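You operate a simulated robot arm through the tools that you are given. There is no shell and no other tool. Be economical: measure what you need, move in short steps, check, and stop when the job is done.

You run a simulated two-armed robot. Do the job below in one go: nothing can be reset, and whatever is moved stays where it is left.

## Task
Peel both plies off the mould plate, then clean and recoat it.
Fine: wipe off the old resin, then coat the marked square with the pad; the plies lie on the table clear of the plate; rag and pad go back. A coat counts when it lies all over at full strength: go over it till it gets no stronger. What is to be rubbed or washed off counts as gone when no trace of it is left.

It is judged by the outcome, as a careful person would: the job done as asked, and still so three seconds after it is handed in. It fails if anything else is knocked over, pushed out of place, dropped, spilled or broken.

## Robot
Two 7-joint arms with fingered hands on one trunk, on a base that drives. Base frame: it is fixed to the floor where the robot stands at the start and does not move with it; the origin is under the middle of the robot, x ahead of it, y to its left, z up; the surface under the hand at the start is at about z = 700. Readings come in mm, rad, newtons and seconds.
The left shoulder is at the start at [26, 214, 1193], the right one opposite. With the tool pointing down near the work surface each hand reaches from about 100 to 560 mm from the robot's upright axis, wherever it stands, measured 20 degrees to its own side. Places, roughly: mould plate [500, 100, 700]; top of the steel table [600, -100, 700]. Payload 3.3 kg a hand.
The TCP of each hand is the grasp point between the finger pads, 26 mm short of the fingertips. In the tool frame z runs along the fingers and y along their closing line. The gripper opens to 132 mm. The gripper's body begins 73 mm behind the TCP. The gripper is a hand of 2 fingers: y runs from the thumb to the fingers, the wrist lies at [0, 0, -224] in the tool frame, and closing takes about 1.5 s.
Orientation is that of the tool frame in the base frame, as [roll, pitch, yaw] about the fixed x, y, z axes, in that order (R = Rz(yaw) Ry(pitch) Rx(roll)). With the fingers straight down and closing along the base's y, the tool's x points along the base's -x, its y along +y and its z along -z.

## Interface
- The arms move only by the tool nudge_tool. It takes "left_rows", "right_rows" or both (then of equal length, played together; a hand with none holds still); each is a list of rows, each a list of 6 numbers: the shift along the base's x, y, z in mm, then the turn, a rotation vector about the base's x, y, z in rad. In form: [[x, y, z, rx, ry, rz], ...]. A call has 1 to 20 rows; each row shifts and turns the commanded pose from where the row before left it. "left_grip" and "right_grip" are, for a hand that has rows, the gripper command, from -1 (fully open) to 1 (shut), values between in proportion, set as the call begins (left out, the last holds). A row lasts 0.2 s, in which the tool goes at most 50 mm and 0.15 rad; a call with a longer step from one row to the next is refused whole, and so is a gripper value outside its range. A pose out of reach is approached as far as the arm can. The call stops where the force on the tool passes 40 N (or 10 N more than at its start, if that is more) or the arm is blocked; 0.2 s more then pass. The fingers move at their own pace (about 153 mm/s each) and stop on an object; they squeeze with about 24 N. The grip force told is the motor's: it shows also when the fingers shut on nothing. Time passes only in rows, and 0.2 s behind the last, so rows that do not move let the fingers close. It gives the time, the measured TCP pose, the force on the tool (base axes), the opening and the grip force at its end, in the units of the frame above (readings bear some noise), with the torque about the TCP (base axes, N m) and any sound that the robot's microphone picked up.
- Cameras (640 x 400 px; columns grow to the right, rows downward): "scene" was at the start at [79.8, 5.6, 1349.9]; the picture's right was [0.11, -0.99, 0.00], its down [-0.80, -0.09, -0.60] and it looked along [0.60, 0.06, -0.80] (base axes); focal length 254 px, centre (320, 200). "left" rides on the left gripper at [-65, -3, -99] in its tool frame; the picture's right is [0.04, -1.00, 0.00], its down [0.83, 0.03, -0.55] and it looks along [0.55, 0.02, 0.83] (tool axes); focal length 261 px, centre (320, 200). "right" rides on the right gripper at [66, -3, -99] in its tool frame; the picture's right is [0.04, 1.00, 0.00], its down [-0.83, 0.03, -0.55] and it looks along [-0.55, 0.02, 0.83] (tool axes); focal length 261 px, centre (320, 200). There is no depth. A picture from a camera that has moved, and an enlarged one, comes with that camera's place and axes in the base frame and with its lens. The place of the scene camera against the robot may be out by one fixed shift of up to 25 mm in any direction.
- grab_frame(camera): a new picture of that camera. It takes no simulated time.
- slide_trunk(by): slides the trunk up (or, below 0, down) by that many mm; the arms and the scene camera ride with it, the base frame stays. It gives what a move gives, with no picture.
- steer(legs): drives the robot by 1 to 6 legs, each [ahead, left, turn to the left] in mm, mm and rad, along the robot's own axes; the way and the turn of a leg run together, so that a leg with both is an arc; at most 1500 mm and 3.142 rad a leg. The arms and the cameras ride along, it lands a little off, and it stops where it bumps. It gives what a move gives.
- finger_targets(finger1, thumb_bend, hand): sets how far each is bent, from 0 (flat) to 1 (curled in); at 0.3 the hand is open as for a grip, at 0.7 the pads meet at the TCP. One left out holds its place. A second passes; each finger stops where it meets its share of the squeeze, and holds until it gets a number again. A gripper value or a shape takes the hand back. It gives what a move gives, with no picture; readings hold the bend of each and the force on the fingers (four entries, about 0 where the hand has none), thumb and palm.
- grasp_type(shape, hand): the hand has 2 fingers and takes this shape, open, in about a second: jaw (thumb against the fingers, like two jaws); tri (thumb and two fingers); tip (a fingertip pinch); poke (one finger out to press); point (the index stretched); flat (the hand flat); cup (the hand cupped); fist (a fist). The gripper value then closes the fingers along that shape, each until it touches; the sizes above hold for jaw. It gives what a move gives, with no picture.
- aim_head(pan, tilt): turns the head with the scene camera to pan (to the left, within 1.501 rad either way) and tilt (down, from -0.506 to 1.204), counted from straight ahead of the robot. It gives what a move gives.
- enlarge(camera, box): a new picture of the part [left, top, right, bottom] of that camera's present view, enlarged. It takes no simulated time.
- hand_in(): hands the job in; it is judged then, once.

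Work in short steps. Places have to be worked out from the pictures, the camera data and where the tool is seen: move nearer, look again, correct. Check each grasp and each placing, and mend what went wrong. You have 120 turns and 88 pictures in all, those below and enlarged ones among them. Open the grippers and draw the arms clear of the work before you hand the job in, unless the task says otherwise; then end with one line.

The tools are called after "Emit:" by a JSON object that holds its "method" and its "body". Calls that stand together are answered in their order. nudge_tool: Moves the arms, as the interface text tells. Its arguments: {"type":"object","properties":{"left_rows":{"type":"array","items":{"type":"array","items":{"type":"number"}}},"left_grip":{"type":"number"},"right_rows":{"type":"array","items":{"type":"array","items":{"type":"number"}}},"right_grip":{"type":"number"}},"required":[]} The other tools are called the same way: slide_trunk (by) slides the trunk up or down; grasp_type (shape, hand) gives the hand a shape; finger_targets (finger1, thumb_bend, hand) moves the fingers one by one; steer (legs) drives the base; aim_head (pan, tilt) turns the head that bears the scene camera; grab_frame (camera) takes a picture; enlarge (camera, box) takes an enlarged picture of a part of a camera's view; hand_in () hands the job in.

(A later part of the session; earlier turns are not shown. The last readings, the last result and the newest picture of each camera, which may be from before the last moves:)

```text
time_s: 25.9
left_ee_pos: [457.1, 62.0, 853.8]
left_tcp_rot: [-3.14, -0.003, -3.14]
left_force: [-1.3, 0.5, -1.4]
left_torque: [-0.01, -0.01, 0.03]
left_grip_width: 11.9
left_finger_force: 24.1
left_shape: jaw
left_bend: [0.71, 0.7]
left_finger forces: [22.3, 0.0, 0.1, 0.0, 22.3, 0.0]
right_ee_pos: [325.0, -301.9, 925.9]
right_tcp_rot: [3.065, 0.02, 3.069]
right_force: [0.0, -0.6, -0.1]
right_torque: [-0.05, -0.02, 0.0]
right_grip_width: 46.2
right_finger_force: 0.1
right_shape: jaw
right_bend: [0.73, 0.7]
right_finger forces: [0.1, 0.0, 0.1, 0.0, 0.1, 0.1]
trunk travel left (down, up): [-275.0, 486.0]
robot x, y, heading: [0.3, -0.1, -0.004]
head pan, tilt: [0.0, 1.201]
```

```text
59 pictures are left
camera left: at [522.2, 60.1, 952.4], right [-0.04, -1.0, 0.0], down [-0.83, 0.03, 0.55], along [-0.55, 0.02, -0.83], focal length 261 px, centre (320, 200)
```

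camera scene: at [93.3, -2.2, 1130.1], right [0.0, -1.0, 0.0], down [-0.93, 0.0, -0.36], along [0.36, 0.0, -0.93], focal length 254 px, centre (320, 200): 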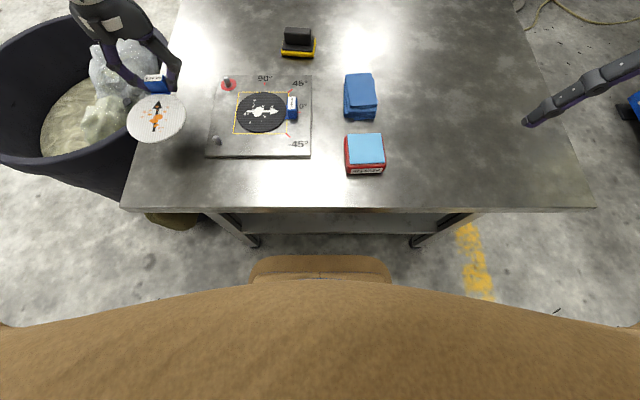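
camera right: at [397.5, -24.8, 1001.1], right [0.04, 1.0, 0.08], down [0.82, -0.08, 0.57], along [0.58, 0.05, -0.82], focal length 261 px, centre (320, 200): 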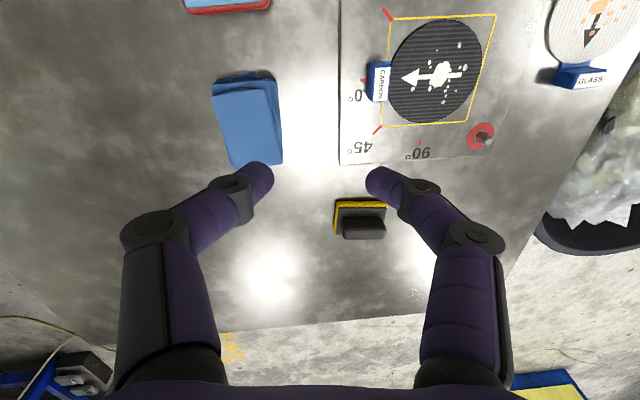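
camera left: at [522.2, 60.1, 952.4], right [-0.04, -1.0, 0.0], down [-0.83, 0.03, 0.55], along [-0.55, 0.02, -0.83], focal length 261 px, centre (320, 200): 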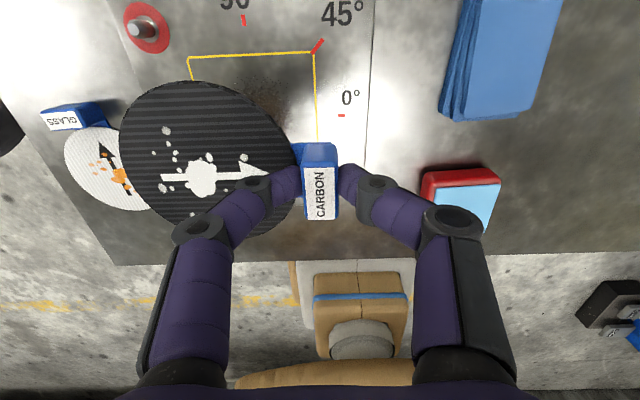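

Carbon ply is off, revealing the brown resin on the plate. I carry it to the left strip beyond the glass ply, turning the hand −90° so that the ply lies ahead (+x) of its tab.

Emit:
{"method": "nudge_tool", "body": {"left_rows": [[4, 20, 2, 0, 0, -0.1428], [4, 20, 2, 0, 0, -0.1428], [4, 20, 2, 0, 0, -0.1428], [4, 20, 2, 0, 0, -0.1428], [4, 20, 0, 0, 0, -0.1428], [5, 20, 0, 0, 0, -0.1428], [5, 20, 0, 0, 0, -0.1428], [5, 20, 0, 0, 0, -0.1428], [5, 20, 0, 0, 0, -0.1428], [5, 20, 0, 0, 0, -0.1428], [5, 21, 0, 0, 0, -0.1428]]}}

Emit:
{"method": "grab_frame", "body": {"camera": "left"}}

Emit:
{"method": "grab_frame", "body": {"camera": "scene"}}

```text
time_s: 28.4
left_ee_pos: [396.7, 169.4, 833.0]
left_tcp_rot: [3.14, -0.002, 1.571]
left_force: [0.5, 0.1, -1.0]
left_torque: [0.02, 0.02, 0.0]
left_grip_width: 12.1
left_finger_force: 24.4
left_shape: jaw
left_bend: [0.71, 0.7]
left_finger forces: [21.7, 0.0, 0.0, 0.0, 21.8, 0.1]
left hand out of reach, approached as far as the arm can: row 8, 9, 10, 11
right_ee_pos: [324.7, -303.0, 924.7]
right_tcp_rot: [3.066, 0.021, 3.068]
right_force: [0.3, 0.5, 0.9]
right_torque: [0.03, 0.01, 0.0]
right_grip_width: 46.5
right_finger_force: 0.1
right_shape: jaw
right_bend: [0.73, 0.7]
right_finger forces: [0.0, 0.1, 0.0, 0.1, 0.1, 0.0]
trunk travel left (down, up): [-275.0, 486.0]
robot x, y, heading: [0.3, 1.5, -0.004]
head pan, tilt: [0.0, 1.201]
```

```text
58 pictures are left
camera left: at [393.8, 104.3, 933.2], right [-1.0, 0.04, 0.0], down [0.03, 0.83, 0.55], along [0.02, 0.55, -0.83], focal length 261 px, centre (320, 200)
```

left: 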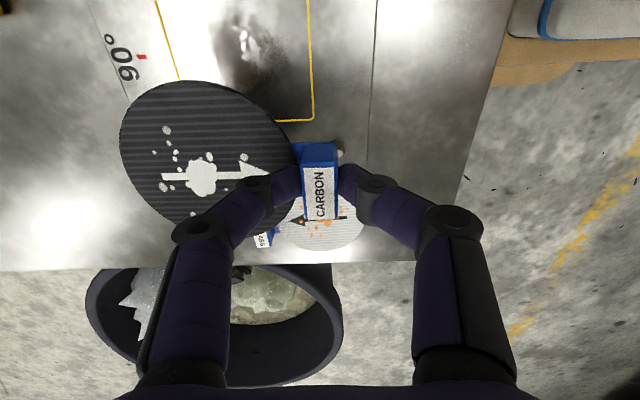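

```text
57 pictures are left
camera scene: at [92.9, -2.6, 1130.2], right [0.0, -1.0, 0.0], down [-0.93, 0.0, -0.36], along [0.36, 0.0, -0.93], focal length 254 px, centre (320, 200)
```

scene: 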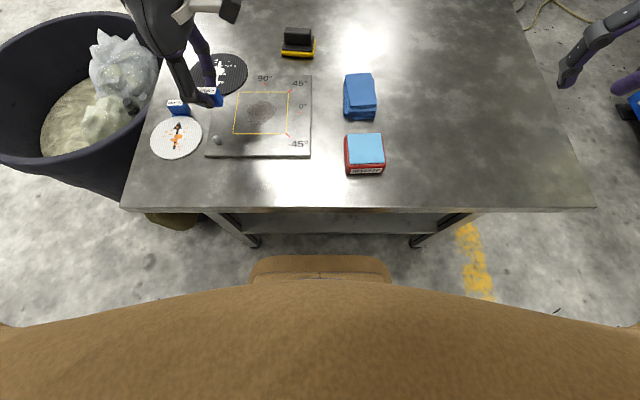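

At this yaw the arm falls short. I turn back partway (to −60°), watching where the command goes.

Emit:
{"method": "nudge_tool", "body": {"left_rows": [[0, 0, 5, 0, 0, 0.13], [0, 0, 5, 0, 0, 0.13], [0, 0, 5, 0, 0, 0.13], [0, 0, 0, 0, 0, 0.13]]}}

```text
time_s: 29.4
left_ee_pos: [397.7, 168.7, 850.3]
left_tcp_rot: [-3.14, -0.002, 2.095]
left_force: [-0.6, -0.5, -0.7]
left_torque: [0.0, 0.05, 0.01]
left_grip_width: 11.9
left_finger_force: 24.5
left_shape: jaw
left_bend: [0.71, 0.7]
left_finger forces: [21.8, 0.1, 0.0, 0.0, 21.7, 0.0]
right_ee_pos: [325.2, -303.2, 925.3]
right_tcp_rot: [3.063, 0.021, 3.068]
right_force: [-0.1, 0.1, -1.1]
right_torque: [-0.02, -0.02, 0.0]
right_grip_width: 46.0
right_finger_force: 0.1
right_shape: jaw
right_bend: [0.73, 0.7]
right_finger forces: [0.0, 0.0, 0.1, 0.1, 0.0, 0.1]
trunk travel left (down, up): [-275.0, 486.0]
robot x, y, heading: [0.8, 2.9, 0.003]
head pan, tilt: [0.0, 1.201]
```

Now I head for (511,253) at this yaw.

Emit:
{"method": "nudge_tool", "body": {"left_rows": [[22, 17, 0, 0, 0, 0], [23, 17, 0, 0, 0, 0], [23, 17, 0, 0, 0, 0], [23, 17, 0, 0, 0, 0], [22, 16, 0, 0, 0, 0]]}}

Emit:
{"method": "grab_frame", "body": {"camera": "left"}}

```text
time_s: 30.6
left_ee_pos: [491.0, 235.2, 839.3]
left_tcp_rot: [3.14, 0.001, 2.095]
left_force: [0.0, -0.3, 0.3]
left_torque: [-0.01, 0.02, -0.03]
left_grip_width: 11.9
left_finger_force: 24.0
left_shape: jaw
left_bend: [0.71, 0.7]
left_finger forces: [21.9, 0.1, 0.1, 0.1, 21.8, 0.0]
left hand out of reach, approached as far as the arm can: row 5
right_ee_pos: [325.1, -302.1, 925.7]
right_tcp_rot: [3.063, 0.022, 3.068]
right_force: [0.8, 0.0, -0.5]
right_torque: [-0.01, -0.01, 0.01]
right_grip_width: 46.2
right_finger_force: 0.1
right_shape: jaw
right_bend: [0.73, 0.7]
right_finger forces: [0.0, 0.1, 0.0, 0.0, 0.1, 0.1]
trunk travel left (down, up): [-275.0, 486.0]
robot x, y, heading: [2.5, 0.6, -0.001]
head pan, tilt: [0.0, 1.201]
```

```text
56 pictures are left
camera left: at [520.7, 178.5, 938.9], right [-0.89, -0.46, 0.0], down [-0.39, 0.74, 0.55], along [-0.26, 0.49, -0.83], focal length 261 px, centre (320, 200)
```

left: 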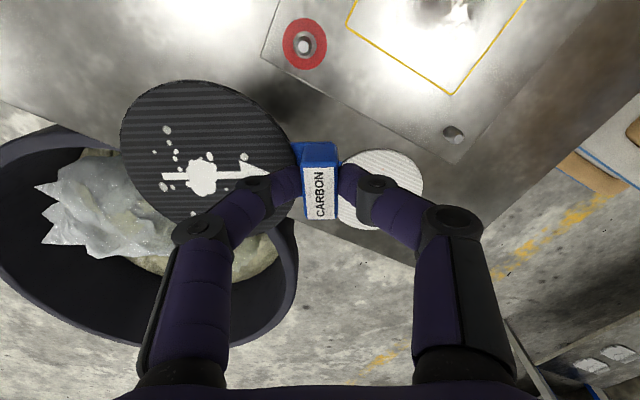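

Close; a smaller yaw (−45°) gives more reach and still fits: tab at about (497,241), ply centre about (541,285). Turn and shift.

Emit:
{"method": "nudge_tool", "body": {"left_rows": [[2, 2, 0, 0, 0, 0.131], [2, 2, 0, 0, 0, 0.131], [2, 2, -5, 0, 0, 0], [0, 0, -10, 0, 0, 0]]}}

Emit:
{"method": "grab_frame", "body": {"camera": "left"}}

```text
time_s: 31.6
left_ee_pos: [494.5, 244.2, 824.9]
left_tcp_rot: [-3.141, -0.001, 2.354]
left_force: [0.3, -0.6, -0.8]
left_torque: [-0.03, 0.01, -0.03]
left_grip_width: 12.0
left_finger_force: 24.2
left_shape: jaw
left_bend: [0.71, 0.7]
left_finger forces: [21.8, 0.0, 0.1, 0.0, 21.7, 0.0]
right_ee_pos: [325.1, -303.1, 926.6]
right_tcp_rot: [3.063, 0.021, 3.07]
right_force: [0.1, 0.1, 0.5]
right_torque: [-0.01, -0.04, -0.03]
right_grip_width: 46.3
right_finger_force: 0.0
right_shape: jaw
right_bend: [0.73, 0.7]
right_finger forces: [0.1, 0.1, 0.1, 0.1, 0.0, 0.1]
trunk travel left (down, up): [-275.0, 486.0]
robot x, y, heading: [2.1, 0.5, 0.001]
head pan, tilt: [0.0, 1.201]
```

```text
55 pictures are left
camera left: at [539.4, 195.9, 924.4], right [-0.74, -0.68, 0.0], down [-0.56, 0.61, 0.55], along [-0.38, 0.41, -0.83], focal length 261 px, centre (320, 200)
```

left: 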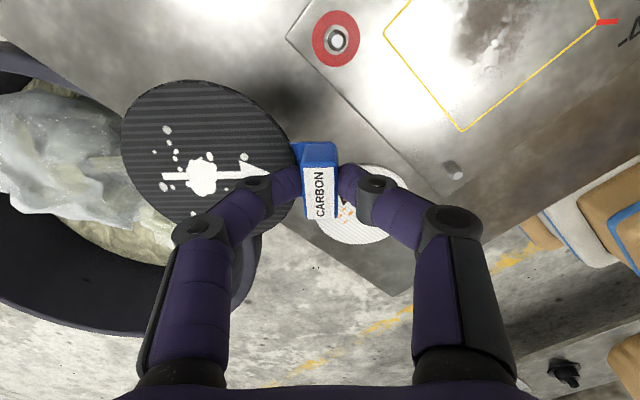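

Clear of plate, glass ply and table edge. I lower.

Emit:
{"method": "nudge_tool", "body": {"left_rows": [[0, 0, -30, 0, 0, 0], [0, 0, -30, 0, 0, 0], [0, 0, -18, 0, 0, 0], [0, 0, -6, 0, 0, 0]]}}

Emit:
{"method": "nudge_tool", "body": {"left_rows": [[0, 0, -2, 0, 0, 0], [0, 0, -2, 0, 0, 0]]}}

```text
time_s: 32.5
left_ee_pos: [496.7, 243.6, 741.5]
left_tcp_rot: [-3.14, -0.002, 2.356]
left_force: [0.4, 0.3, -1.0]
left_torque: [0.01, 0.06, 0.04]
left_grip_width: 11.8
left_finger_force: 24.2
left_shape: jaw
left_bend: [0.71, 0.7]
left_finger forces: [21.7, 0.0, 0.0, 0.0, 21.7, 0.0]
right_ee_pos: [325.5, -302.7, 926.3]
right_tcp_rot: [3.064, 0.022, 3.069]
right_force: [0.6, 0.1, 0.8]
right_torque: [-0.01, 0.05, 0.01]
right_grip_width: 46.3
right_finger_force: 0.1
right_shape: jaw
right_bend: [0.73, 0.7]
right_finger forces: [0.0, 0.0, 0.0, 0.0, 0.0, 0.0]
trunk travel left (down, up): [-275.0, 486.0]
robot x, y, heading: [2.5, 0.2, 0.0]
head pan, tilt: [0.0, 1.201]
```

```text
time_s: 33.1
left_ee_pos: [496.3, 243.4, 737.2]
left_tcp_rot: [-3.141, -0.001, 2.355]
left_force: [-0.5, 0.2, -0.2]
left_torque: [0.06, -0.07, -0.02]
left_grip_width: 11.8
left_finger_force: 23.5
left_shape: jaw
left_bend: [0.71, 0.7]
left_finger forces: [21.9, 0.1, 0.0, 0.0, 22.0, 0.0]
right_ee_pos: [324.5, -303.0, 925.7]
right_tcp_rot: [3.064, 0.022, 3.069]
right_force: [1.2, 0.3, 0.3]
right_torque: [-0.01, 0.0, -0.02]
right_grip_width: 46.3
right_finger_force: 0.1
right_shape: jaw
right_bend: [0.73, 0.7]
right_finger forces: [0.0, 0.0, 0.1, 0.0, 0.0, 0.0]
trunk travel left (down, up): [-275.0, 486.0]
robot x, y, heading: [-4.1, 3.2, -0.003]
head pan, tilt: [0.0, 1.201]
```

Emit:
{"method": "nudge_tool", "body": {"left_rows": [[0, 0, -2, 0, 0, 0], [0, 0, -1.5, 0, 0, 0]]}}

```text
time_s: 33.8
left_ee_pos: [496.0, 243.1, 734.0]
left_tcp_rot: [3.14, 0.0, 2.354]
left_force: [-0.2, 2.0, 6.5]
left_torque: [0.06, -0.01, 0.0]
left_grip_width: 12.1
left_finger_force: 24.2
left_shape: jaw
left_bend: [0.72, 0.7]
left_finger forces: [24.5, 0.0, 0.1, 0.0, 23.2, 0.1]
right_ee_pos: [326.2, -301.8, 926.5]
right_tcp_rot: [3.064, 0.021, 3.069]
right_force: [-0.1, 0.4, 0.0]
right_torque: [-0.01, -0.03, -0.01]
right_grip_width: 46.2
right_finger_force: 0.0
right_shape: jaw
right_bend: [0.73, 0.7]
right_finger forces: [0.0, 0.0, 0.0, 0.0, 0.1, 0.0]
trunk travel left (down, up): [-275.0, 486.0]
robot x, y, heading: [-0.7, 3.7, 0.006]
head pan, tilt: [0.0, 1.201]
```

Contact. Release slightly, rise, and turn back to default yaw.

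Emit:
{"method": "nudge_tool", "body": {"left_rows": [[0, 0, 1, 0, 0, 0], [0, 0, 0, 0, 0, 0], [0, 0, 0, 0, 0, 0]], "left_grip": 0.6}}

Emit:
{"method": "nudge_tool", "body": {"left_rows": [[0, 0, 15, 0, 0, 0], [0, 0, 30, 0, 0, 0], [0, 0, 40, 0, 0, 0], [0, 0, 40, 0, 0, 0], [-10, -20, 0, 0, 0, 0.131], [-10, -20, 0, 0, 0, 0.131], [-10, -20, 0, 0, 0, 0.131], [-10, -20, 0, 0, 0, 0.131], [-10, -20, 0, 0, 0, 0.131], [0, -20, 0, 0, 0, 0.131]]}}

Emit:
{"method": "grab_frame", "body": {"camera": "left"}}

Emit:
{"method": "grab_frame", "body": {"camera": "scene"}}

```text
time_s: 34.5
left_ee_pos: [496.5, 243.8, 735.7]
left_tcp_rot: [-3.141, -0.001, 2.354]
left_force: [0.0, 0.4, -0.2]
left_torque: [-0.02, 0.01, -0.01]
left_grip_width: 26.1
left_finger_force: 0.1
left_shape: jaw
left_bend: [0.73, 0.7]
left_finger forces: [0.0, 0.1, 0.1, 0.0, 0.0, 0.1]
right_ee_pos: [324.8, -303.0, 926.2]
right_tcp_rot: [3.064, 0.02, 3.068]
right_force: [0.4, -0.4, -0.1]
right_torque: [0.01, 0.01, 0.01]
right_grip_width: 46.5
right_finger_force: 0.1
right_shape: jaw
right_bend: [0.73, 0.7]
right_finger forces: [0.0, 0.0, 0.0, 0.1, 0.0, 0.0]
trunk travel left (down, up): [-275.0, 486.0]
robot x, y, heading: [1.2, 1.1, 0.002]
head pan, tilt: [0.0, 1.201]
```

```text
time_s: 36.8
left_ee_pos: [443.9, 123.3, 858.4]
left_tcp_rot: [3.141, -0.001, -3.142]
left_force: [0.2, -0.1, -0.5]
left_torque: [0.01, 0.02, -0.02]
left_grip_width: 26.3
left_finger_force: 0.1
left_shape: jaw
left_bend: [0.73, 0.7]
left_finger forces: [0.1, 0.0, 0.0, 0.0, 0.0, 0.1]
right_ee_pos: [325.0, -303.4, 926.7]
right_tcp_rot: [3.065, 0.02, 3.067]
right_force: [0.6, 0.1, -0.3]
right_torque: [-0.02, 0.01, -0.02]
right_grip_width: 46.3
right_finger_force: 0.1
right_shape: jaw
right_bend: [0.73, 0.7]
right_finger forces: [0.1, 0.0, 0.1, 0.0, 0.1, 0.0]
trunk travel left (down, up): [-275.0, 486.0]
robot x, y, heading: [-1.4, 1.6, -0.0]
head pan, tilt: [0.0, 1.201]
```

```text
54 pictures are left
camera left: at [508.4, 121.8, 959.2], right [-0.04, -1.0, 0.0], down [-0.83, 0.03, 0.55], along [-0.55, 0.02, -0.83], focal length 261 px, centre (320, 200)
```

left: 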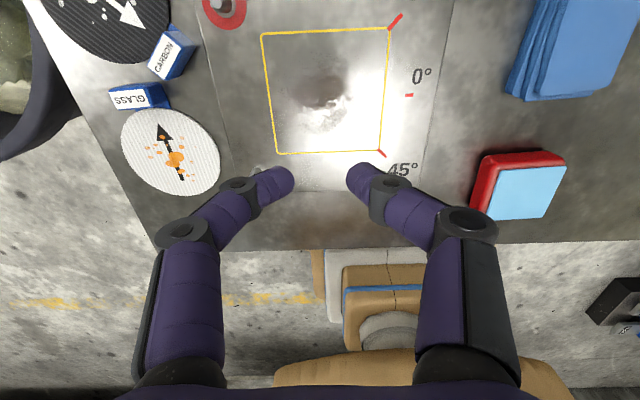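

```text
53 pictures are left
camera scene: at [93.1, -2.7, 1130.2], right [0.0, -1.0, 0.0], down [-0.93, 0.0, -0.36], along [0.36, 0.0, -0.93], focal length 254 px, centre (320, 200)
```

scene: 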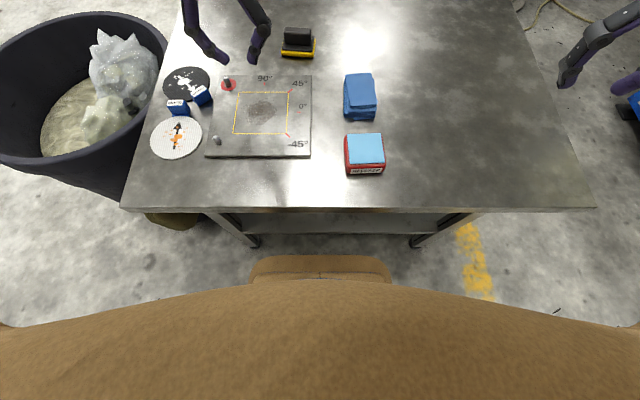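

Both plies lie clear. I enlarge the plate to see the resin and the rag.

Emit:
{"method": "enlarge", "body": {"camera": "scene", "box": [200, 60, 400, 185]}}

```text
3.20 times, centred on (300, 122) of scene
camera zoom: at [93.1, -2.7, 1130.2], right [0.0, -1.0, 0.0], down [-0.93, 0.0, -0.36], along [0.36, 0.0, -0.93], focal length 812 px, centre (384, 448)
```

zoom: 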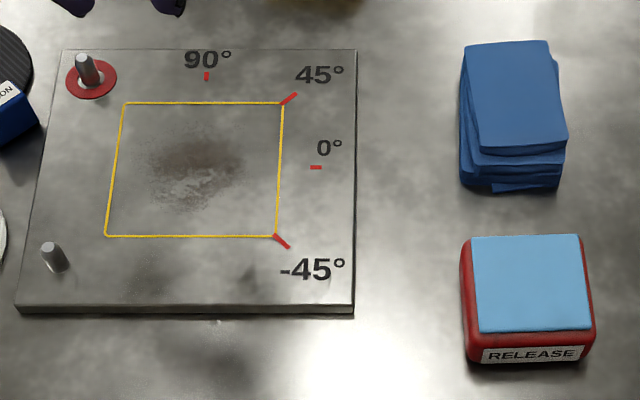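

Right arm is better for rag, pad and release block, but the plate is outside its inner reach; so I'll shift the base 170 mm to the left. First tuck the left hand high and aside.

Emit:
{"method": "nudge_tool", "body": {"left_rows": [[-20, 30, 20, 0, 0, 0], [-20, 30, 20, 0, 0, 0], [-20, 30, 20, 0, 0, 0], [-20, 30, 20, 0, 0, 0], [-20, 30, 20, 0, 0, 0], [-20, 30, 20, 0, 0, 0]]}}

Emit:
{"method": "steer", "body": {"legs": [[0, 170, 0]]}}

Emit:
{"method": "grab_frame", "body": {"camera": "scene"}}

```text
time_s: 38.1
left_ee_pos: [323.4, 303.0, 978.2]
left_tcp_rot: [-3.14, 0.0, 3.14]
left_force: [0.3, 0.0, 0.1]
left_torque: [0.02, -0.02, 0.02]
left_grip_width: 26.4
left_finger_force: 0.1
left_shape: jaw
left_bend: [0.73, 0.7]
left_finger forces: [0.0, 0.0, 0.1, 0.0, 0.1, 0.0]
right_ee_pos: [325.3, -302.1, 925.9]
right_tcp_rot: [3.064, 0.02, 3.069]
right_force: [0.2, -0.4, -0.2]
right_torque: [0.03, 0.01, -0.02]
right_grip_width: 46.3
right_finger_force: 0.1
right_shape: jaw
right_bend: [0.73, 0.7]
right_finger forces: [0.1, 0.0, 0.0, 0.0, 0.1, 0.1]
trunk travel left (down, up): [-275.0, 486.0]
robot x, y, heading: [2.4, -0.7, 0.001]
head pan, tilt: [0.0, 1.201]
```

```text
time_s: 39.6
left_ee_pos: [324.1, 472.8, 976.7]
left_tcp_rot: [-3.14, -0.002, 3.14]
left_force: [-0.6, 0.3, -0.7]
left_torque: [-0.01, 0.0, 0.0]
left_grip_width: 26.2
left_finger_force: 0.1
left_shape: jaw
left_bend: [0.73, 0.7]
left_finger forces: [0.1, 0.0, 0.1, 0.1, 0.0, 0.0]
right_ee_pos: [323.7, -132.9, 925.1]
right_tcp_rot: [3.065, 0.022, 3.069]
right_force: [0.1, -0.2, -0.3]
right_torque: [-0.03, -0.02, 0.01]
right_grip_width: 46.5
right_finger_force: 0.0
right_shape: jaw
right_bend: [0.73, 0.7]
right_finger forces: [0.0, 0.1, 0.0, 0.1, 0.0, 0.1]
trunk travel left (down, up): [-275.0, 486.0]
robot x, y, heading: [2.1, 168.7, -0.004]
head pan, tilt: [0.0, 1.201]
```

```text
51 pictures are left
camera scene: at [93.1, 168.1, 1130.2], right [0.0, -1.0, 0.0], down [-0.93, 0.0, -0.36], along [0.36, 0.0, -0.93], focal length 254 px, centre (320, 200)
```

scene: 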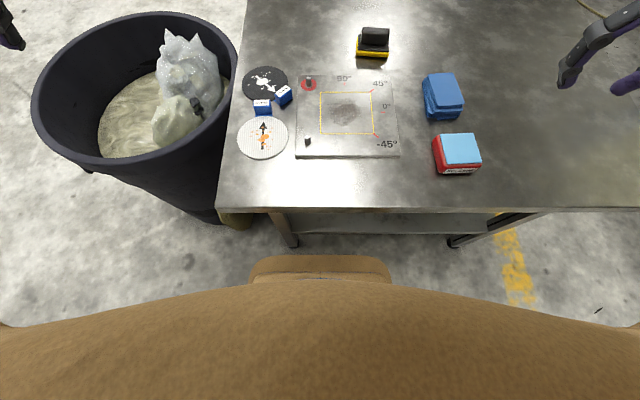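

Shift done. I straighten the right hand, open it, and move it above the rag for a close look.

Emit:
{"method": "nudge_tool", "body": {"right_rows": [[30, 10, -10, -0.0776, 0.021, 0], [30, 10, -10, 0, 0, 0.073], [30, 10, -10, 0, 0, 0], [30, 10, -10, 0, 0, 0], [30, 10, -10, 0, 0, 0]], "right_grip": -0.5}}

Emit:
{"method": "grab_frame", "body": {"camera": "right"}}

```text
time_s: 40.8
left_ee_pos: [325.1, 473.3, 976.2]
left_tcp_rot: [-3.141, -0.002, 3.138]
left_force: [-1.5, -0.2, -1.0]
left_torque: [-0.02, 0.05, 0.0]
left_grip_width: 26.4
left_finger_force: 0.0
left_shape: jaw
left_bend: [0.73, 0.7]
left_finger forces: [0.0, 0.0, 0.0, 0.1, 0.1, 0.0]
right_ee_pos: [477.0, -84.4, 876.4]
right_tcp_rot: [-3.14, 0.005, 3.139]
right_force: [0.1, 0.2, -0.2]
right_torque: [-0.01, -0.02, 0.0]
right_grip_width: 98.4
right_finger_force: 0.1
right_shape: jaw
right_bend: [0.64, 0.5]
right_finger forces: [0.1, 0.0, 0.0, 0.1, 0.1, 0.0]
trunk travel left (down, up): [-275.0, 486.0]
robot x, y, heading: [-0.6, 169.4, -0.003]
head pan, tilt: [0.0, 1.201]
```

```text
50 pictures are left
camera right: at [410.8, -85.7, 973.2], right [-0.04, 1.0, 0.0], down [0.83, 0.03, 0.56], along [0.56, 0.02, -0.83], focal length 261 px, centre (320, 200)
```

right: 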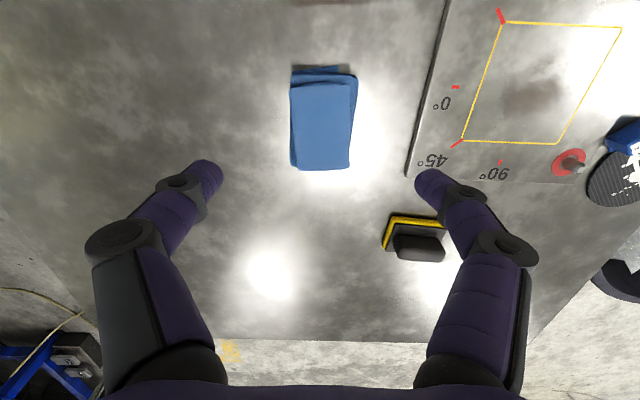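

Rag centre ≈ (498,−82), about 61×87 mm. I descend over it, tips a few mm above the table.

Emit:
{"method": "nudge_tool", "body": {"right_rows": [[10, 1, -40, 0, 0, 0], [11, 1, -40, 0, 0, 0], [0, 0, -30, 0, 0, 0]], "right_grip": -0.4}}

Emit:
{"method": "grab_frame", "body": {"camera": "right"}}

```text
time_s: 41.6
left_ee_pos: [325.6, 472.7, 978.2]
left_tcp_rot: [3.141, -0.002, 3.14]
left_force: [0.2, -0.6, 1.1]
left_torque: [-0.02, 0.01, 0.01]
left_grip_width: 26.0
left_finger_force: 0.0
left_shape: jaw
left_bend: [0.73, 0.7]
left_finger forces: [0.1, 0.0, 0.0, 0.0, 0.0, 0.1]
right_ee_pos: [494.1, -81.4, 763.5]
right_tcp_rot: [-3.141, 0.006, 3.139]
right_force: [-0.8, 0.0, 0.5]
right_torque: [0.03, 0.0, 0.02]
right_grip_width: 92.9
right_finger_force: 0.1
right_shape: jaw
right_bend: [0.67, 0.56]
right_finger forces: [0.1, 0.0, 0.0, 0.0, 0.0, 0.0]
trunk travel left (down, up): [-275.0, 486.0]
robot x, y, heading: [3.4, 168.1, -0.005]
head pan, tilt: [0.0, 1.201]
```

```text
49 pictures are left
camera right: at [427.6, -83.7, 861.1], right [-0.04, 1.0, 0.0], down [0.83, 0.03, 0.56], along [0.56, 0.02, -0.83], focal length 261 px, centre (320, 200)
```

right: 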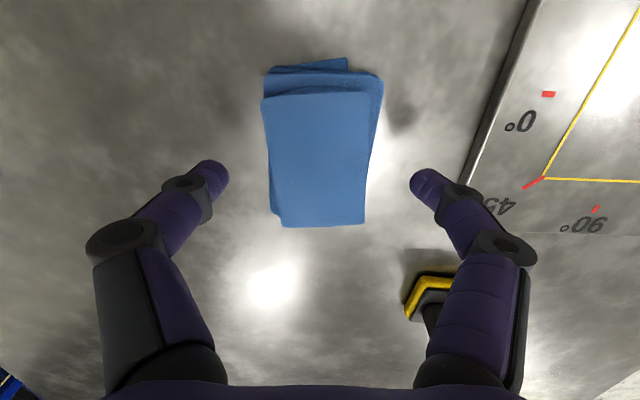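

Well centred. Lower to z≈733 and close.

Emit:
{"method": "nudge_tool", "body": {"right_rows": [[2, 0, -20, 0, 0, 0], [0, 0, -10, 0, 0, 0]]}}

Emit:
{"method": "nudge_tool", "body": {"right_rows": [[0, 0, 0, 0, 0, 0], [0, 0, 0, 0, 0, 0], [0, 0, 0, 0, 0, 0], [0, 0, 0, 0, 0, 0], [0, 0, 0, 0, 0, 0]], "right_grip": 1}}

Emit:
{"method": "grab_frame", "body": {"camera": "right"}}

```text
time_s: 42.2
left_ee_pos: [325.1, 473.0, 978.1]
left_tcp_rot: [3.141, -0.002, 3.139]
left_force: [-0.3, 0.4, 0.5]
left_torque: [0.0, 0.0, 0.0]
left_grip_width: 26.4
left_finger_force: 0.1
left_shape: jaw
left_bend: [0.73, 0.7]
left_finger forces: [0.1, 0.1, 0.1, 0.0, 0.0, 0.1]
right_ee_pos: [497.5, -82.0, 734.6]
right_tcp_rot: [-3.14, 0.004, 3.141]
right_force: [0.5, 0.3, -0.3]
right_torque: [0.01, -0.01, -0.02]
right_grip_width: 92.8
right_finger_force: 0.0
right_shape: jaw
right_bend: [0.67, 0.56]
right_finger forces: [0.0, 0.1, 0.0, 0.0, 0.0, 0.0]
trunk travel left (down, up): [-275.0, 486.0]
robot x, y, heading: [2.0, 171.5, 0.0]
head pan, tilt: [0.0, 1.201]
```

```text
time_s: 43.4
left_ee_pos: [326.1, 472.1, 978.0]
left_tcp_rot: [-3.141, -0.002, 3.14]
left_force: [-0.3, -0.4, -0.4]
left_torque: [-0.02, 0.01, -0.01]
left_grip_width: 26.5
left_finger_force: 0.1
left_shape: jaw
left_bend: [0.73, 0.7]
left_finger forces: [0.1, 0.0, 0.0, 0.0, 0.0, 0.0]
right_ee_pos: [497.5, -81.7, 734.7]
right_tcp_rot: [-3.14, 0.008, 3.139]
right_force: [-0.2, -1.5, 0.3]
right_torque: [0.01, 0.0, -0.05]
right_grip_width: 51.2
right_finger_force: 24.2
right_shape: jaw
right_bend: [0.73, 0.7]
right_finger forces: [21.7, 0.0, 0.0, 0.1, 21.8, 0.0]
trunk travel left (down, up): [-275.0, 486.0]
robot x, y, heading: [1.5, 173.3, -0.002]
head pan, tilt: [0.0, 1.201]
```

```text
48 pictures are left
camera right: at [431.5, -82.6, 832.2], right [-0.04, 1.0, 0.0], down [0.83, 0.03, 0.56], along [0.56, 0.02, -0.83], focal length 261 px, centre (320, 200)
```

right: 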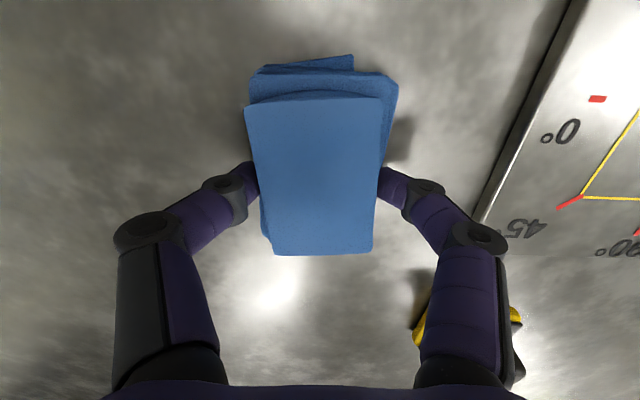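

Rag is gripped. Lift, and carry it over the plate at height.

Emit:
{"method": "nudge_tool", "body": {"right_rows": [[0, 0, 20, 0, 0, 0], [0, 0, 30, 0, 0, 0], [0, 0, 20, 0, 0, 0], [-10, 45, 0, 0, 0, 0], [-10, 45, 0, 0, 0, 0], [-10, 45, 0, 0, 0, 0], [-12, 45, 0, 0, 0, 0]]}}

Emit:
{"method": "grab_frame", "body": {"camera": "right"}}

```text
time_s: 45.0
left_ee_pos: [324.6, 473.2, 977.7]
left_tcp_rot: [-3.14, 0.0, 3.138]
left_force: [0.0, -0.3, 0.2]
left_torque: [0.01, -0.01, -0.04]
left_grip_width: 26.2
left_finger_force: 0.0
left_shape: jaw
left_bend: [0.73, 0.7]
left_finger forces: [0.0, 0.0, 0.0, 0.1, 0.1, 0.1]
right_ee_pos: [454.9, 101.0, 806.0]
right_tcp_rot: [-3.14, 0.006, 3.138]
right_force: [-0.3, -0.3, -0.2]
right_torque: [-0.01, 0.0, -0.03]
right_grip_width: 51.2
right_finger_force: 24.2
right_shape: jaw
right_bend: [0.73, 0.7]
right_finger forces: [22.0, 0.1, 0.0, 0.1, 22.1, 0.0]
trunk travel left (down, up): [-275.0, 486.0]
robot x, y, heading: [-0.5, 169.8, -0.003]
head pan, tilt: [0.0, 1.201]
```

```text
47 pictures are left
camera right: at [388.9, 100.4, 902.9], right [-0.04, 1.0, 0.0], down [0.83, 0.03, 0.56], along [0.56, 0.02, -0.83], focal length 261 px, centre (320, 200)
```

right: 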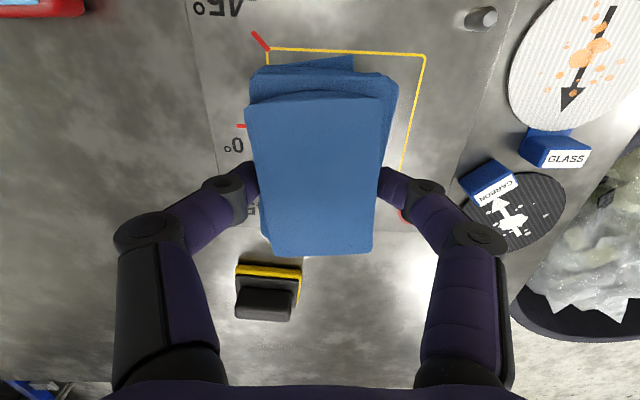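

Square is x≈403–505, y≈67–169, centre (454,118). I lower the rag on its centre.

Emit:
{"method": "nudge_tool", "body": {"right_rows": [[-1, 17, -20, 0, 0, 0], [0, 0, -30, 0, 0, 0], [0, 0, -5, 0, 0, 0], [0, 0, -3, 0, 0, 0], [0, 0, -2, 0, 0, 0]]}}

```text
time_s: 46.2
left_ee_pos: [325.5, 472.4, 977.6]
left_tcp_rot: [3.141, -0.001, 3.138]
left_force: [0.3, -1.0, -0.2]
left_torque: [-0.01, 0.0, 0.0]
left_grip_width: 26.4
left_finger_force: 0.0
left_shape: jaw
left_bend: [0.73, 0.7]
left_finger forces: [0.1, 0.0, 0.0, 0.0, 0.0, 0.1]
right_ee_pos: [455.7, 117.4, 746.6]
right_tcp_rot: [3.141, 0.007, 3.139]
right_force: [-0.1, 0.5, -0.3]
right_torque: [-0.03, -0.01, 0.03]
right_grip_width: 50.9
right_finger_force: 23.9
right_shape: jaw
right_bend: [0.73, 0.7]
right_finger forces: [22.0, 0.0, 0.0, 0.0, 22.1, 0.0]
trunk travel left (down, up): [-275.0, 486.0]
robot x, y, heading: [1.6, 170.4, -0.002]
head pan, tilt: [0.0, 1.201]
```

Emit:
{"method": "nudge_tool", "body": {"right_rows": [[0, 0, -2, 0, 0, 0], [0, 0, -1, 0, 0, 0]]}}

```text
time_s: 46.8
left_ee_pos: [324.8, 472.1, 977.6]
left_tcp_rot: [3.141, 0.0, 3.138]
left_force: [-0.6, 0.7, 0.0]
left_torque: [-0.02, 0.01, 0.01]
left_grip_width: 26.6
left_finger_force: 0.1
left_shape: jaw
left_bend: [0.73, 0.7]
left_finger forces: [0.0, 0.0, 0.1, 0.1, 0.0, 0.0]
right_ee_pos: [454.2, 116.5, 744.6]
right_tcp_rot: [3.141, 0.006, 3.14]
right_force: [1.7, 0.1, 5.3]
right_torque: [-0.03, -0.04, 0.01]
right_grip_width: 51.1
right_finger_force: 23.8
right_shape: jaw
right_bend: [0.73, 0.7]
right_finger forces: [22.8, 0.0, 0.0, 0.1, 23.2, 0.1]
trunk travel left (down, up): [-275.0, 486.0]
robot x, y, heading: [1.3, 170.9, -0.002]
head pan, tilt: [0.0, 1.201]
```

Contact at ~5 N. I wipe back and forth over the square.

Emit:
{"method": "nudge_tool", "body": {"right_rows": [[0, 13, -0.5, 0, 0, 0], [0, 13, 0, 0, 0, 0], [0, -17, 0, 0, 0, 0], [0, -17, 0, 0, 0, 0], [0, -17, 0, 0, 0, 0], [-15, 0, 0, 0, 0, 0], [0, 17, 0, 0, 0, 0], [0, 17, 0, 0, 0, 0], [0, 17, 0, 0, 0, 0], [15, 0, 0, 0, 0, 0], [15, 0, 0, 0, 0, 0], [0, -17, 0, 0, 0, 0], [0, -17, 0, 0, 0, 0], [0, -17, 0, 0, 0, 0], [0, 17, 0, 0, 0, 0], [0, 17, 0, 0, 0, 0], [0, 17, 0, 0, 0, 0], [-15, 0, 0, 0, 0, 0]]}}

Emit:
{"method": "grab_frame", "body": {"camera": "right"}}

```text
time_s: 50.6
left_ee_pos: [325.3, 473.5, 978.2]
left_tcp_rot: [3.141, -0.002, 3.141]
left_force: [0.4, -0.1, 0.9]
left_torque: [-0.01, 0.0, -0.02]
left_grip_width: 26.5
left_finger_force: 0.1
left_shape: jaw
left_bend: [0.73, 0.7]
left_finger forces: [0.1, 0.0, 0.0, 0.1, 0.0, 0.1]
right_ee_pos: [455.0, 142.5, 744.3]
right_tcp_rot: [-3.142, 0.005, 3.141]
right_force: [-0.6, -1.3, 1.1]
right_torque: [-0.06, -0.03, 0.02]
right_grip_width: 52.3
right_finger_force: 24.0
right_shape: jaw
right_bend: [0.74, 0.7]
right_finger forces: [23.3, 0.0, 0.1, 0.0, 24.1, 0.1]
trunk travel left (down, up): [-275.0, 486.0]
robot x, y, heading: [0.1, 169.7, -0.004]
head pan, tilt: [0.0, 1.201]
```

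```text
46 pictures are left
camera right: at [388.1, 140.6, 841.0], right [-0.04, 1.0, 0.0], down [0.83, 0.03, 0.56], along [0.56, 0.02, -0.83], focal length 261 px, centre (320, 200)
```

right: 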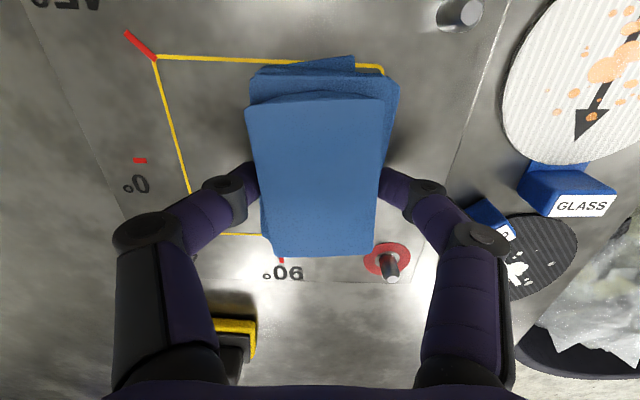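

The cleared part looks clean, but force has eased to 1 N. I press slightly more and do a second pass.

Emit:
{"method": "nudge_tool", "body": {"right_rows": [[0, -8, -1.5, 0, 0, 0], [0, -17, 0, 0, 0, 0], [0, -17, 0, 0, 0, 0], [0, -10, 0, 0, 0, 0], [-15, 0, 0, 0, 0, 0], [0, 17, 0, 0, 0, 0], [0, 17, 0, 0, 0, 0], [0, 17, 0, 0, 0, 0], [15, 0, 0, 0, 0, 0], [15, 0, 0, 0, 0, 0], [0, -17, 0, 0, 0, 0], [0, -17, 0, 0, 0, 0], [0, -17, 0, 0, 0, 0], [0, 17, 0, 0, 0, 0], [0, 17, 0, 0, 0, 0], [0, 17, 0, 0, 0, 0], [-15, 0, 0, 0, 0, 0]]}}

Emit:
{"method": "nudge_tool", "body": {"right_rows": [[0, -10, 20, 0, 0, 0], [0, -30, 30, 0, 0, 0], [0, -40, 20, 0, 0, 0], [0, -40, 0, 0, 0, 0]]}}

Emit:
{"method": "enlarge", "body": {"camera": "scene", "box": [285, 65, 410, 165]}}

Emit:
{"method": "grab_frame", "body": {"camera": "right"}}

```text
time_s: 54.2
left_ee_pos: [324.9, 473.2, 978.5]
left_tcp_rot: [3.141, -0.001, 3.141]
left_force: [-0.6, -0.2, 0.3]
left_torque: [0.01, -0.03, -0.01]
left_grip_width: 26.5
left_finger_force: 0.0
left_shape: jaw
left_bend: [0.73, 0.7]
left_finger forces: [0.1, 0.0, 0.0, 0.0, 0.0, 0.0]
right_ee_pos: [454.2, 142.0, 741.5]
right_tcp_rot: [3.142, 0.009, -3.141]
right_force: [7.3, -0.2, 18.7]
right_torque: [-0.24, -0.18, 0.11]
right_grip_width: 53.5
right_finger_force: 24.1
right_shape: jaw
right_bend: [0.75, 0.71]
right_finger forces: [25.3, 0.0, 0.1, 0.0, 26.3, 0.0]
trunk travel left (down, up): [-275.0, 486.0]
robot x, y, heading: [-3.1, 170.6, -0.002]
head pan, tilt: [0.0, 1.201]
```

```text
time_s: 55.2
left_ee_pos: [324.9, 472.2, 977.1]
left_tcp_rot: [-3.141, -0.001, 3.139]
left_force: [-0.1, -0.2, 0.1]
left_torque: [0.02, 0.02, 0.02]
left_grip_width: 26.2
left_finger_force: 0.1
left_shape: jaw
left_bend: [0.73, 0.7]
left_finger forces: [0.1, 0.1, 0.1, 0.1, 0.0, 0.0]
right_ee_pos: [455.1, 18.5, 811.6]
right_tcp_rot: [-3.141, 0.005, 3.141]
right_force: [0.7, 0.8, -0.1]
right_torque: [0.02, 0.0, -0.02]
right_grip_width: 51.9
right_finger_force: 24.1
right_shape: jaw
right_bend: [0.74, 0.7]
right_finger forces: [24.1, 0.1, 0.0, 0.0, 24.2, 0.0]
trunk travel left (down, up): [-275.0, 486.0]
robot x, y, heading: [0.0, 168.4, -0.004]
head pan, tilt: [0.0, 1.201]
```

```text
4.00 times, centred on (348, 115) of scene
camera zoom: at [93.2, 167.0, 1130.1], right [0.0, -1.0, 0.0], down [-0.93, 0.0, -0.36], along [0.36, 0.0, -0.93], focal length 1015 px, centre (210, 540)
```

zoom: 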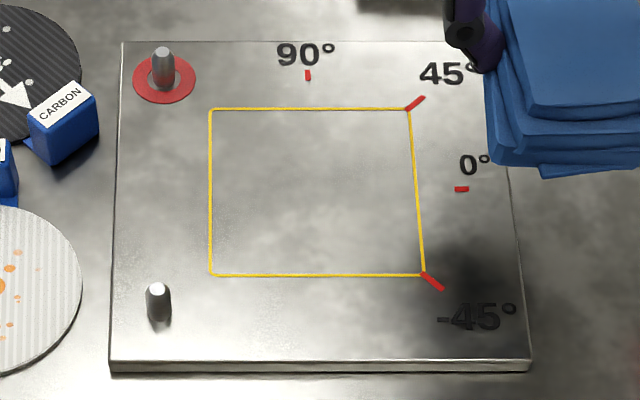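

```text
44 pictures are left
camera right: at [389.8, 16.9, 909.2], right [-0.04, 1.0, 0.0], down [0.83, 0.03, 0.56], along [0.56, 0.02, -0.83], focal length 261 px, centre (320, 200)
```

right: 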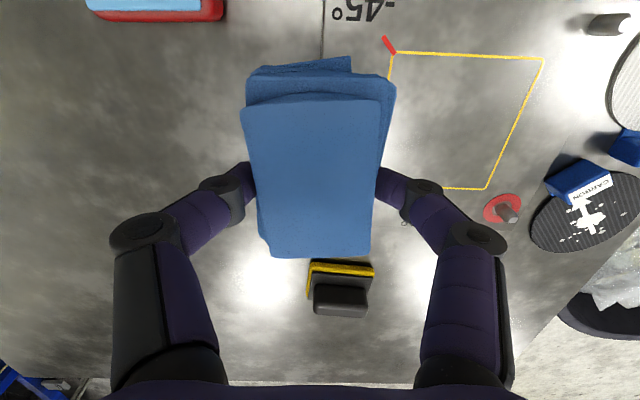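

The stain looks gone; I zoom in harder for faint traces.

Emit:
{"method": "enlarge", "body": {"camera": "scene", "box": [318, 85, 378, 138]}}

Emit:
{"method": "enlarge", "body": {"camera": "right", "box": [380, 35, 560, 200]}}

```text
7.55 times, centred on (348, 112) of scene
camera zoom: at [93.2, 167.0, 1130.1], right [0.0, -1.0, 0.0], down [-0.93, 0.0, -0.36], along [0.36, 0.0, -0.93], focal length 1915 px, centre (109, 868)
```

zoom: 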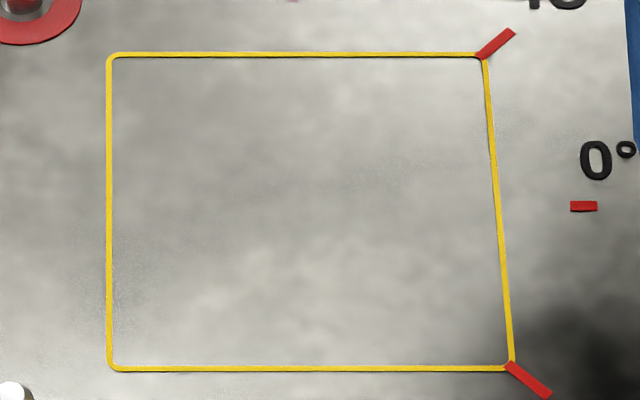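

```text
2.42 times, centred on (470, 118) of right
camera zoom: at [389.8, 16.9, 909.2], right [-0.04, 1.0, 0.0], down [0.83, 0.03, 0.56], along [0.56, 0.02, -0.83], focal length 632 px, centre (-44, 400)
```

zoom: 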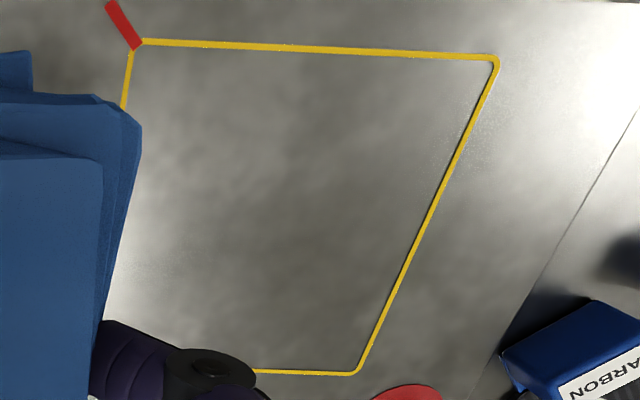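

Nearly perfect; there's a hint of faint speckle near the y≈169 line. One more broader wipe, including just outside the square.

Emit:
{"method": "nudge_tool", "body": {"right_rows": [[0, 45, 0, 0, 0, 0], [0, 45, -20, 0, 0, 0], [0, 9, -40, 0, 0, 0], [0, 0, -9, 0, 0, 0], [0, 17, 0, 0, 0, 0], [0, 17, 0, 0, 0, 0], [-15, 4, 0, 0, 0, 0], [-10, 0, 0, 0, 0, 0], [0, -17, 0, 0, 0, 0], [0, -17, 0, 0, 0, 0], [0, -17, 0, 0, 0, 0], [0, -17, 0, 0, 0, 0], [0, 17, 0, 0, 0, 0], [0, 17, 0, 0, 0, 0], [0, 17, 0, 0, 0, 0], [0, 17, 0, 0, 0, 0]]}}

Emit:
{"method": "nudge_tool", "body": {"right_rows": [[15, 0, 0, 0, 0, 0], [10, 0, 0, 0, 0, 0], [0, -17, 0, 0, 0, 0], [0, -17, 0, 0, 0, 0], [0, -17, 0, 0, 0, 0], [0, -17, 0, 0, 0, 0], [15, 0, 0, 0, 0, 0], [8, 0, 0, 0, 0, 0], [0, 17, 0, 0, 0, 0], [0, 17, 0, 0, 0, 0], [0, 17, 0, 0, 0, 0], [0, 10, 0, 0, 0, 0], [-15, 0, 0, 0, 0, 0], [-15, 0, 0, 0, 0, 0], [0, -17, 0, 0, 0, 0], [0, -17, 0, 0, 0, 0], [0, -17, 0, 0, 0, 0]]}}

Emit:
{"method": "nudge_tool", "body": {"right_rows": [[0, -10, 20, 0, 0, 0], [0, -30, 30, 0, 0, 0], [0, -40, 20, 0, 0, 0], [0, -40, 0, 0, 0, 0]]}}

Emit:
{"method": "enlarge", "body": {"camera": "scene", "box": [318, 85, 378, 138]}}

```text
time_s: 58.6
left_ee_pos: [324.5, 473.5, 977.3]
left_tcp_rot: [-3.141, -0.001, 3.138]
left_force: [-0.1, 0.7, 0.3]
left_torque: [-0.03, 0.0, -0.02]
left_grip_width: 26.0
left_finger_force: 0.0
left_shape: jaw
left_bend: [0.73, 0.7]
left_finger forces: [0.0, 0.0, 0.0, 0.0, 0.0, 0.0]
right_ee_pos: [428.9, 159.2, 742.7]
right_tcp_rot: [-3.141, 0.006, 3.14]
right_force: [-0.5, -1.0, 3.6]
right_torque: [-0.09, 0.01, 0.02]
right_grip_width: 52.8
right_finger_force: 24.2
right_shape: jaw
right_bend: [0.75, 0.7]
right_finger forces: [23.9, 0.0, 0.1, 0.0, 25.2, 0.1]
trunk travel left (down, up): [-275.0, 486.0]
robot x, y, heading: [-1.9, 170.3, -0.001]
head pan, tilt: [0.0, 1.201]
```

```text
time_s: 62.2
left_ee_pos: [325.6, 472.5, 978.7]
left_tcp_rot: [-3.141, -0.001, 3.139]
left_force: [-0.8, -0.1, 0.0]
left_torque: [0.0, 0.03, 0.0]
left_grip_width: 26.4
left_finger_force: 0.1
left_shape: jaw
left_bend: [0.73, 0.7]
left_finger forces: [0.0, 0.0, 0.0, 0.1, 0.1, 0.0]
right_ee_pos: [448.2, 100.5, 741.8]
right_tcp_rot: [-3.141, 0.004, -3.141]
right_force: [-0.1, -0.4, -0.6]
right_torque: [0.0, -0.01, 0.01]
right_grip_width: 52.3
right_finger_force: 24.0
right_shape: jaw
right_bend: [0.74, 0.7]
right_finger forces: [23.8, 0.1, 0.1, 0.1, 23.7, 0.0]
trunk travel left (down, up): [-275.0, 486.0]
robot x, y, heading: [-4.9, 170.4, -0.003]
head pan, tilt: [0.0, 1.201]
```

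```text
time_s: 63.2
left_ee_pos: [324.6, 472.4, 978.7]
left_tcp_rot: [3.141, -0.002, 3.14]
left_force: [-0.6, 0.4, 0.0]
left_torque: [0.01, 0.01, 0.0]
left_grip_width: 26.4
left_finger_force: 0.2
left_shape: jaw
left_bend: [0.73, 0.7]
left_finger forces: [0.0, 0.0, 0.0, 0.0, 0.0, 0.0]
right_ee_pos: [450.1, -19.1, 812.0]
right_tcp_rot: [-3.14, 0.005, -3.14]
right_force: [-0.2, -0.6, -0.6]
right_torque: [0.02, 0.01, -0.04]
right_grip_width: 52.6
right_finger_force: 24.2
right_shape: jaw
right_bend: [0.74, 0.7]
right_finger forces: [23.9, 0.1, 0.1, 0.0, 23.8, 0.0]
trunk travel left (down, up): [-275.0, 486.0]
robot x, y, heading: [1.5, 171.0, -0.004]
head pan, tilt: [0.0, 1.201]
```

```text
7.55 times, centred on (348, 112) of scene
camera zoom: at [93.2, 166.9, 1130.2], right [0.0, -1.0, 0.0], down [-0.93, 0.0, -0.36], along [0.36, 0.0, -0.93], focal length 1915 px, centre (109, 868)
```

zoom: 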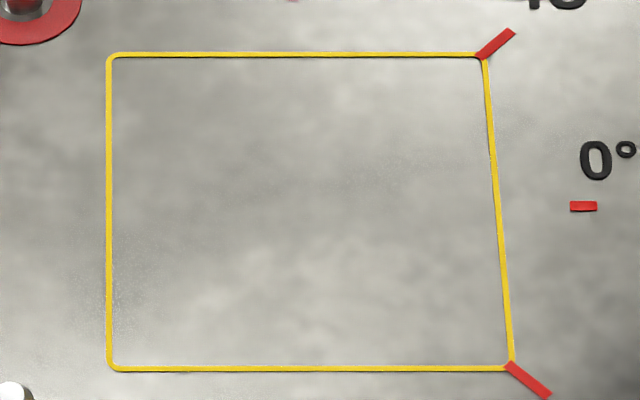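

Unchanged texture: it's plate grain, resin is gone. I return the rag to its original place (TCP 497.5,−82).

Emit:
{"method": "nudge_tool", "body": {"right_rows": [[24, -32, 0, 0, 0, 0], [24, -31, -10, 0, 0, 0], [0, 0, -35, 0, 0, 0], [0, 0, -25, 0, 0, 0], [0, 0, -5, 0, 0, 0]]}}

Emit:
{"method": "nudge_tool", "body": {"right_rows": [[0, 0, -2, 0, 0, 0], [0, 0, -2, 0, 0, 0]]}}

```text
time_s: 64.4
left_ee_pos: [325.3, 472.6, 977.8]
left_tcp_rot: [-3.14, 0.0, 3.139]
left_force: [0.2, -0.1, 0.3]
left_torque: [0.05, 0.02, 0.02]
left_grip_width: 26.3
left_finger_force: 0.0
left_shape: jaw
left_bend: [0.73, 0.7]
left_finger forces: [0.0, 0.1, 0.1, 0.1, 0.0, 0.1]
right_ee_pos: [497.9, -81.4, 738.5]
right_tcp_rot: [-3.141, 0.006, 3.141]
right_force: [0.1, 0.2, -0.8]
right_torque: [-0.01, -0.02, 0.0]
right_grip_width: 52.4
right_finger_force: 23.7
right_shape: jaw
right_bend: [0.74, 0.7]
right_finger forces: [23.7, 0.1, 0.0, 0.0, 23.7, 0.0]
trunk travel left (down, up): [-275.0, 486.0]
robot x, y, heading: [1.9, 168.3, -0.004]
head pan, tilt: [0.0, 1.201]
```

```text
time_s: 65.0
left_ee_pos: [325.5, 472.9, 978.9]
left_tcp_rot: [-3.141, -0.002, 3.14]
left_force: [0.6, -0.8, 0.3]
left_torque: [-0.01, 0.02, 0.01]
left_grip_width: 26.5
left_finger_force: 0.0
left_shape: jaw
left_bend: [0.73, 0.7]
left_finger forces: [0.0, 0.1, 0.1, 0.0, 0.1, 0.0]
right_ee_pos: [497.5, -81.7, 733.6]
right_tcp_rot: [3.141, 0.006, 3.141]
right_force: [0.7, -0.2, -0.4]
right_torque: [0.02, 0.0, 0.01]
right_grip_width: 52.4
right_finger_force: 24.0
right_shape: jaw
right_bend: [0.74, 0.7]
right_finger forces: [23.7, 0.0, 0.1, 0.0, 23.6, 0.0]
trunk travel left (down, up): [-275.0, 486.0]
robot x, y, heading: [0.9, 168.2, 0.001]
head pan, tilt: [0.0, 1.201]
```

Emit:
{"method": "nudge_tool", "body": {"right_rows": [[0, 0, -1.5, 0, 0, 0], [0, 0, -1, 0, 0, 0]]}}

```text
time_s: 65.6
left_ee_pos: [324.6, 472.0, 978.0]
left_tcp_rot: [3.141, -0.002, 3.139]
left_force: [0.0, -0.6, 0.1]
left_torque: [0.0, 0.0, 0.03]
left_grip_width: 26.5
left_finger_force: 0.1
left_shape: jaw
left_bend: [0.73, 0.7]
left_finger forces: [0.0, 0.1, 0.0, 0.1, 0.0, 0.0]
right_ee_pos: [495.3, -83.4, 731.0]
right_tcp_rot: [-3.141, 0.003, 3.141]
right_force: [0.7, -0.4, -1.0]
right_torque: [0.0, 0.02, 0.04]
right_grip_width: 52.4
right_finger_force: 23.6
right_shape: jaw
right_bend: [0.74, 0.7]
right_finger forces: [23.7, 0.0, 0.0, 0.0, 23.7, 0.1]
trunk travel left (down, up): [-275.0, 486.0]
robot x, y, heading: [1.4, 173.4, -0.004]
head pan, tilt: [0.0, 1.201]
```

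Emit:
{"method": "nudge_tool", "body": {"right_rows": [[0, 0, -1, 0, 0, 0], [0, 0, -0.5, 0, 0, 0]]}}

```text
time_s: 66.2
left_ee_pos: [325.6, 472.5, 978.0]
left_tcp_rot: [-3.141, -0.001, 3.14]
left_force: [-0.3, -0.2, -0.5]
left_torque: [0.04, 0.03, 0.04]
left_grip_width: 26.4
left_finger_force: 0.1
left_shape: jaw
left_bend: [0.73, 0.7]
left_finger forces: [0.0, 0.0, 0.1, 0.0, 0.0, 0.0]
right_ee_pos: [495.9, -83.7, 729.3]
right_tcp_rot: [3.141, 0.006, 3.142]
right_force: [-0.3, 0.0, -1.2]
right_torque: [0.01, -0.01, -0.01]
right_grip_width: 52.6
right_finger_force: 24.5
right_shape: jaw
right_bend: [0.74, 0.7]
right_finger forces: [23.7, 0.1, 0.1, 0.0, 23.7, 0.0]
trunk travel left (down, up): [-275.0, 486.0]
robot x, y, heading: [1.0, 168.0, -0.005]
head pan, tilt: [0.0, 1.201]
```

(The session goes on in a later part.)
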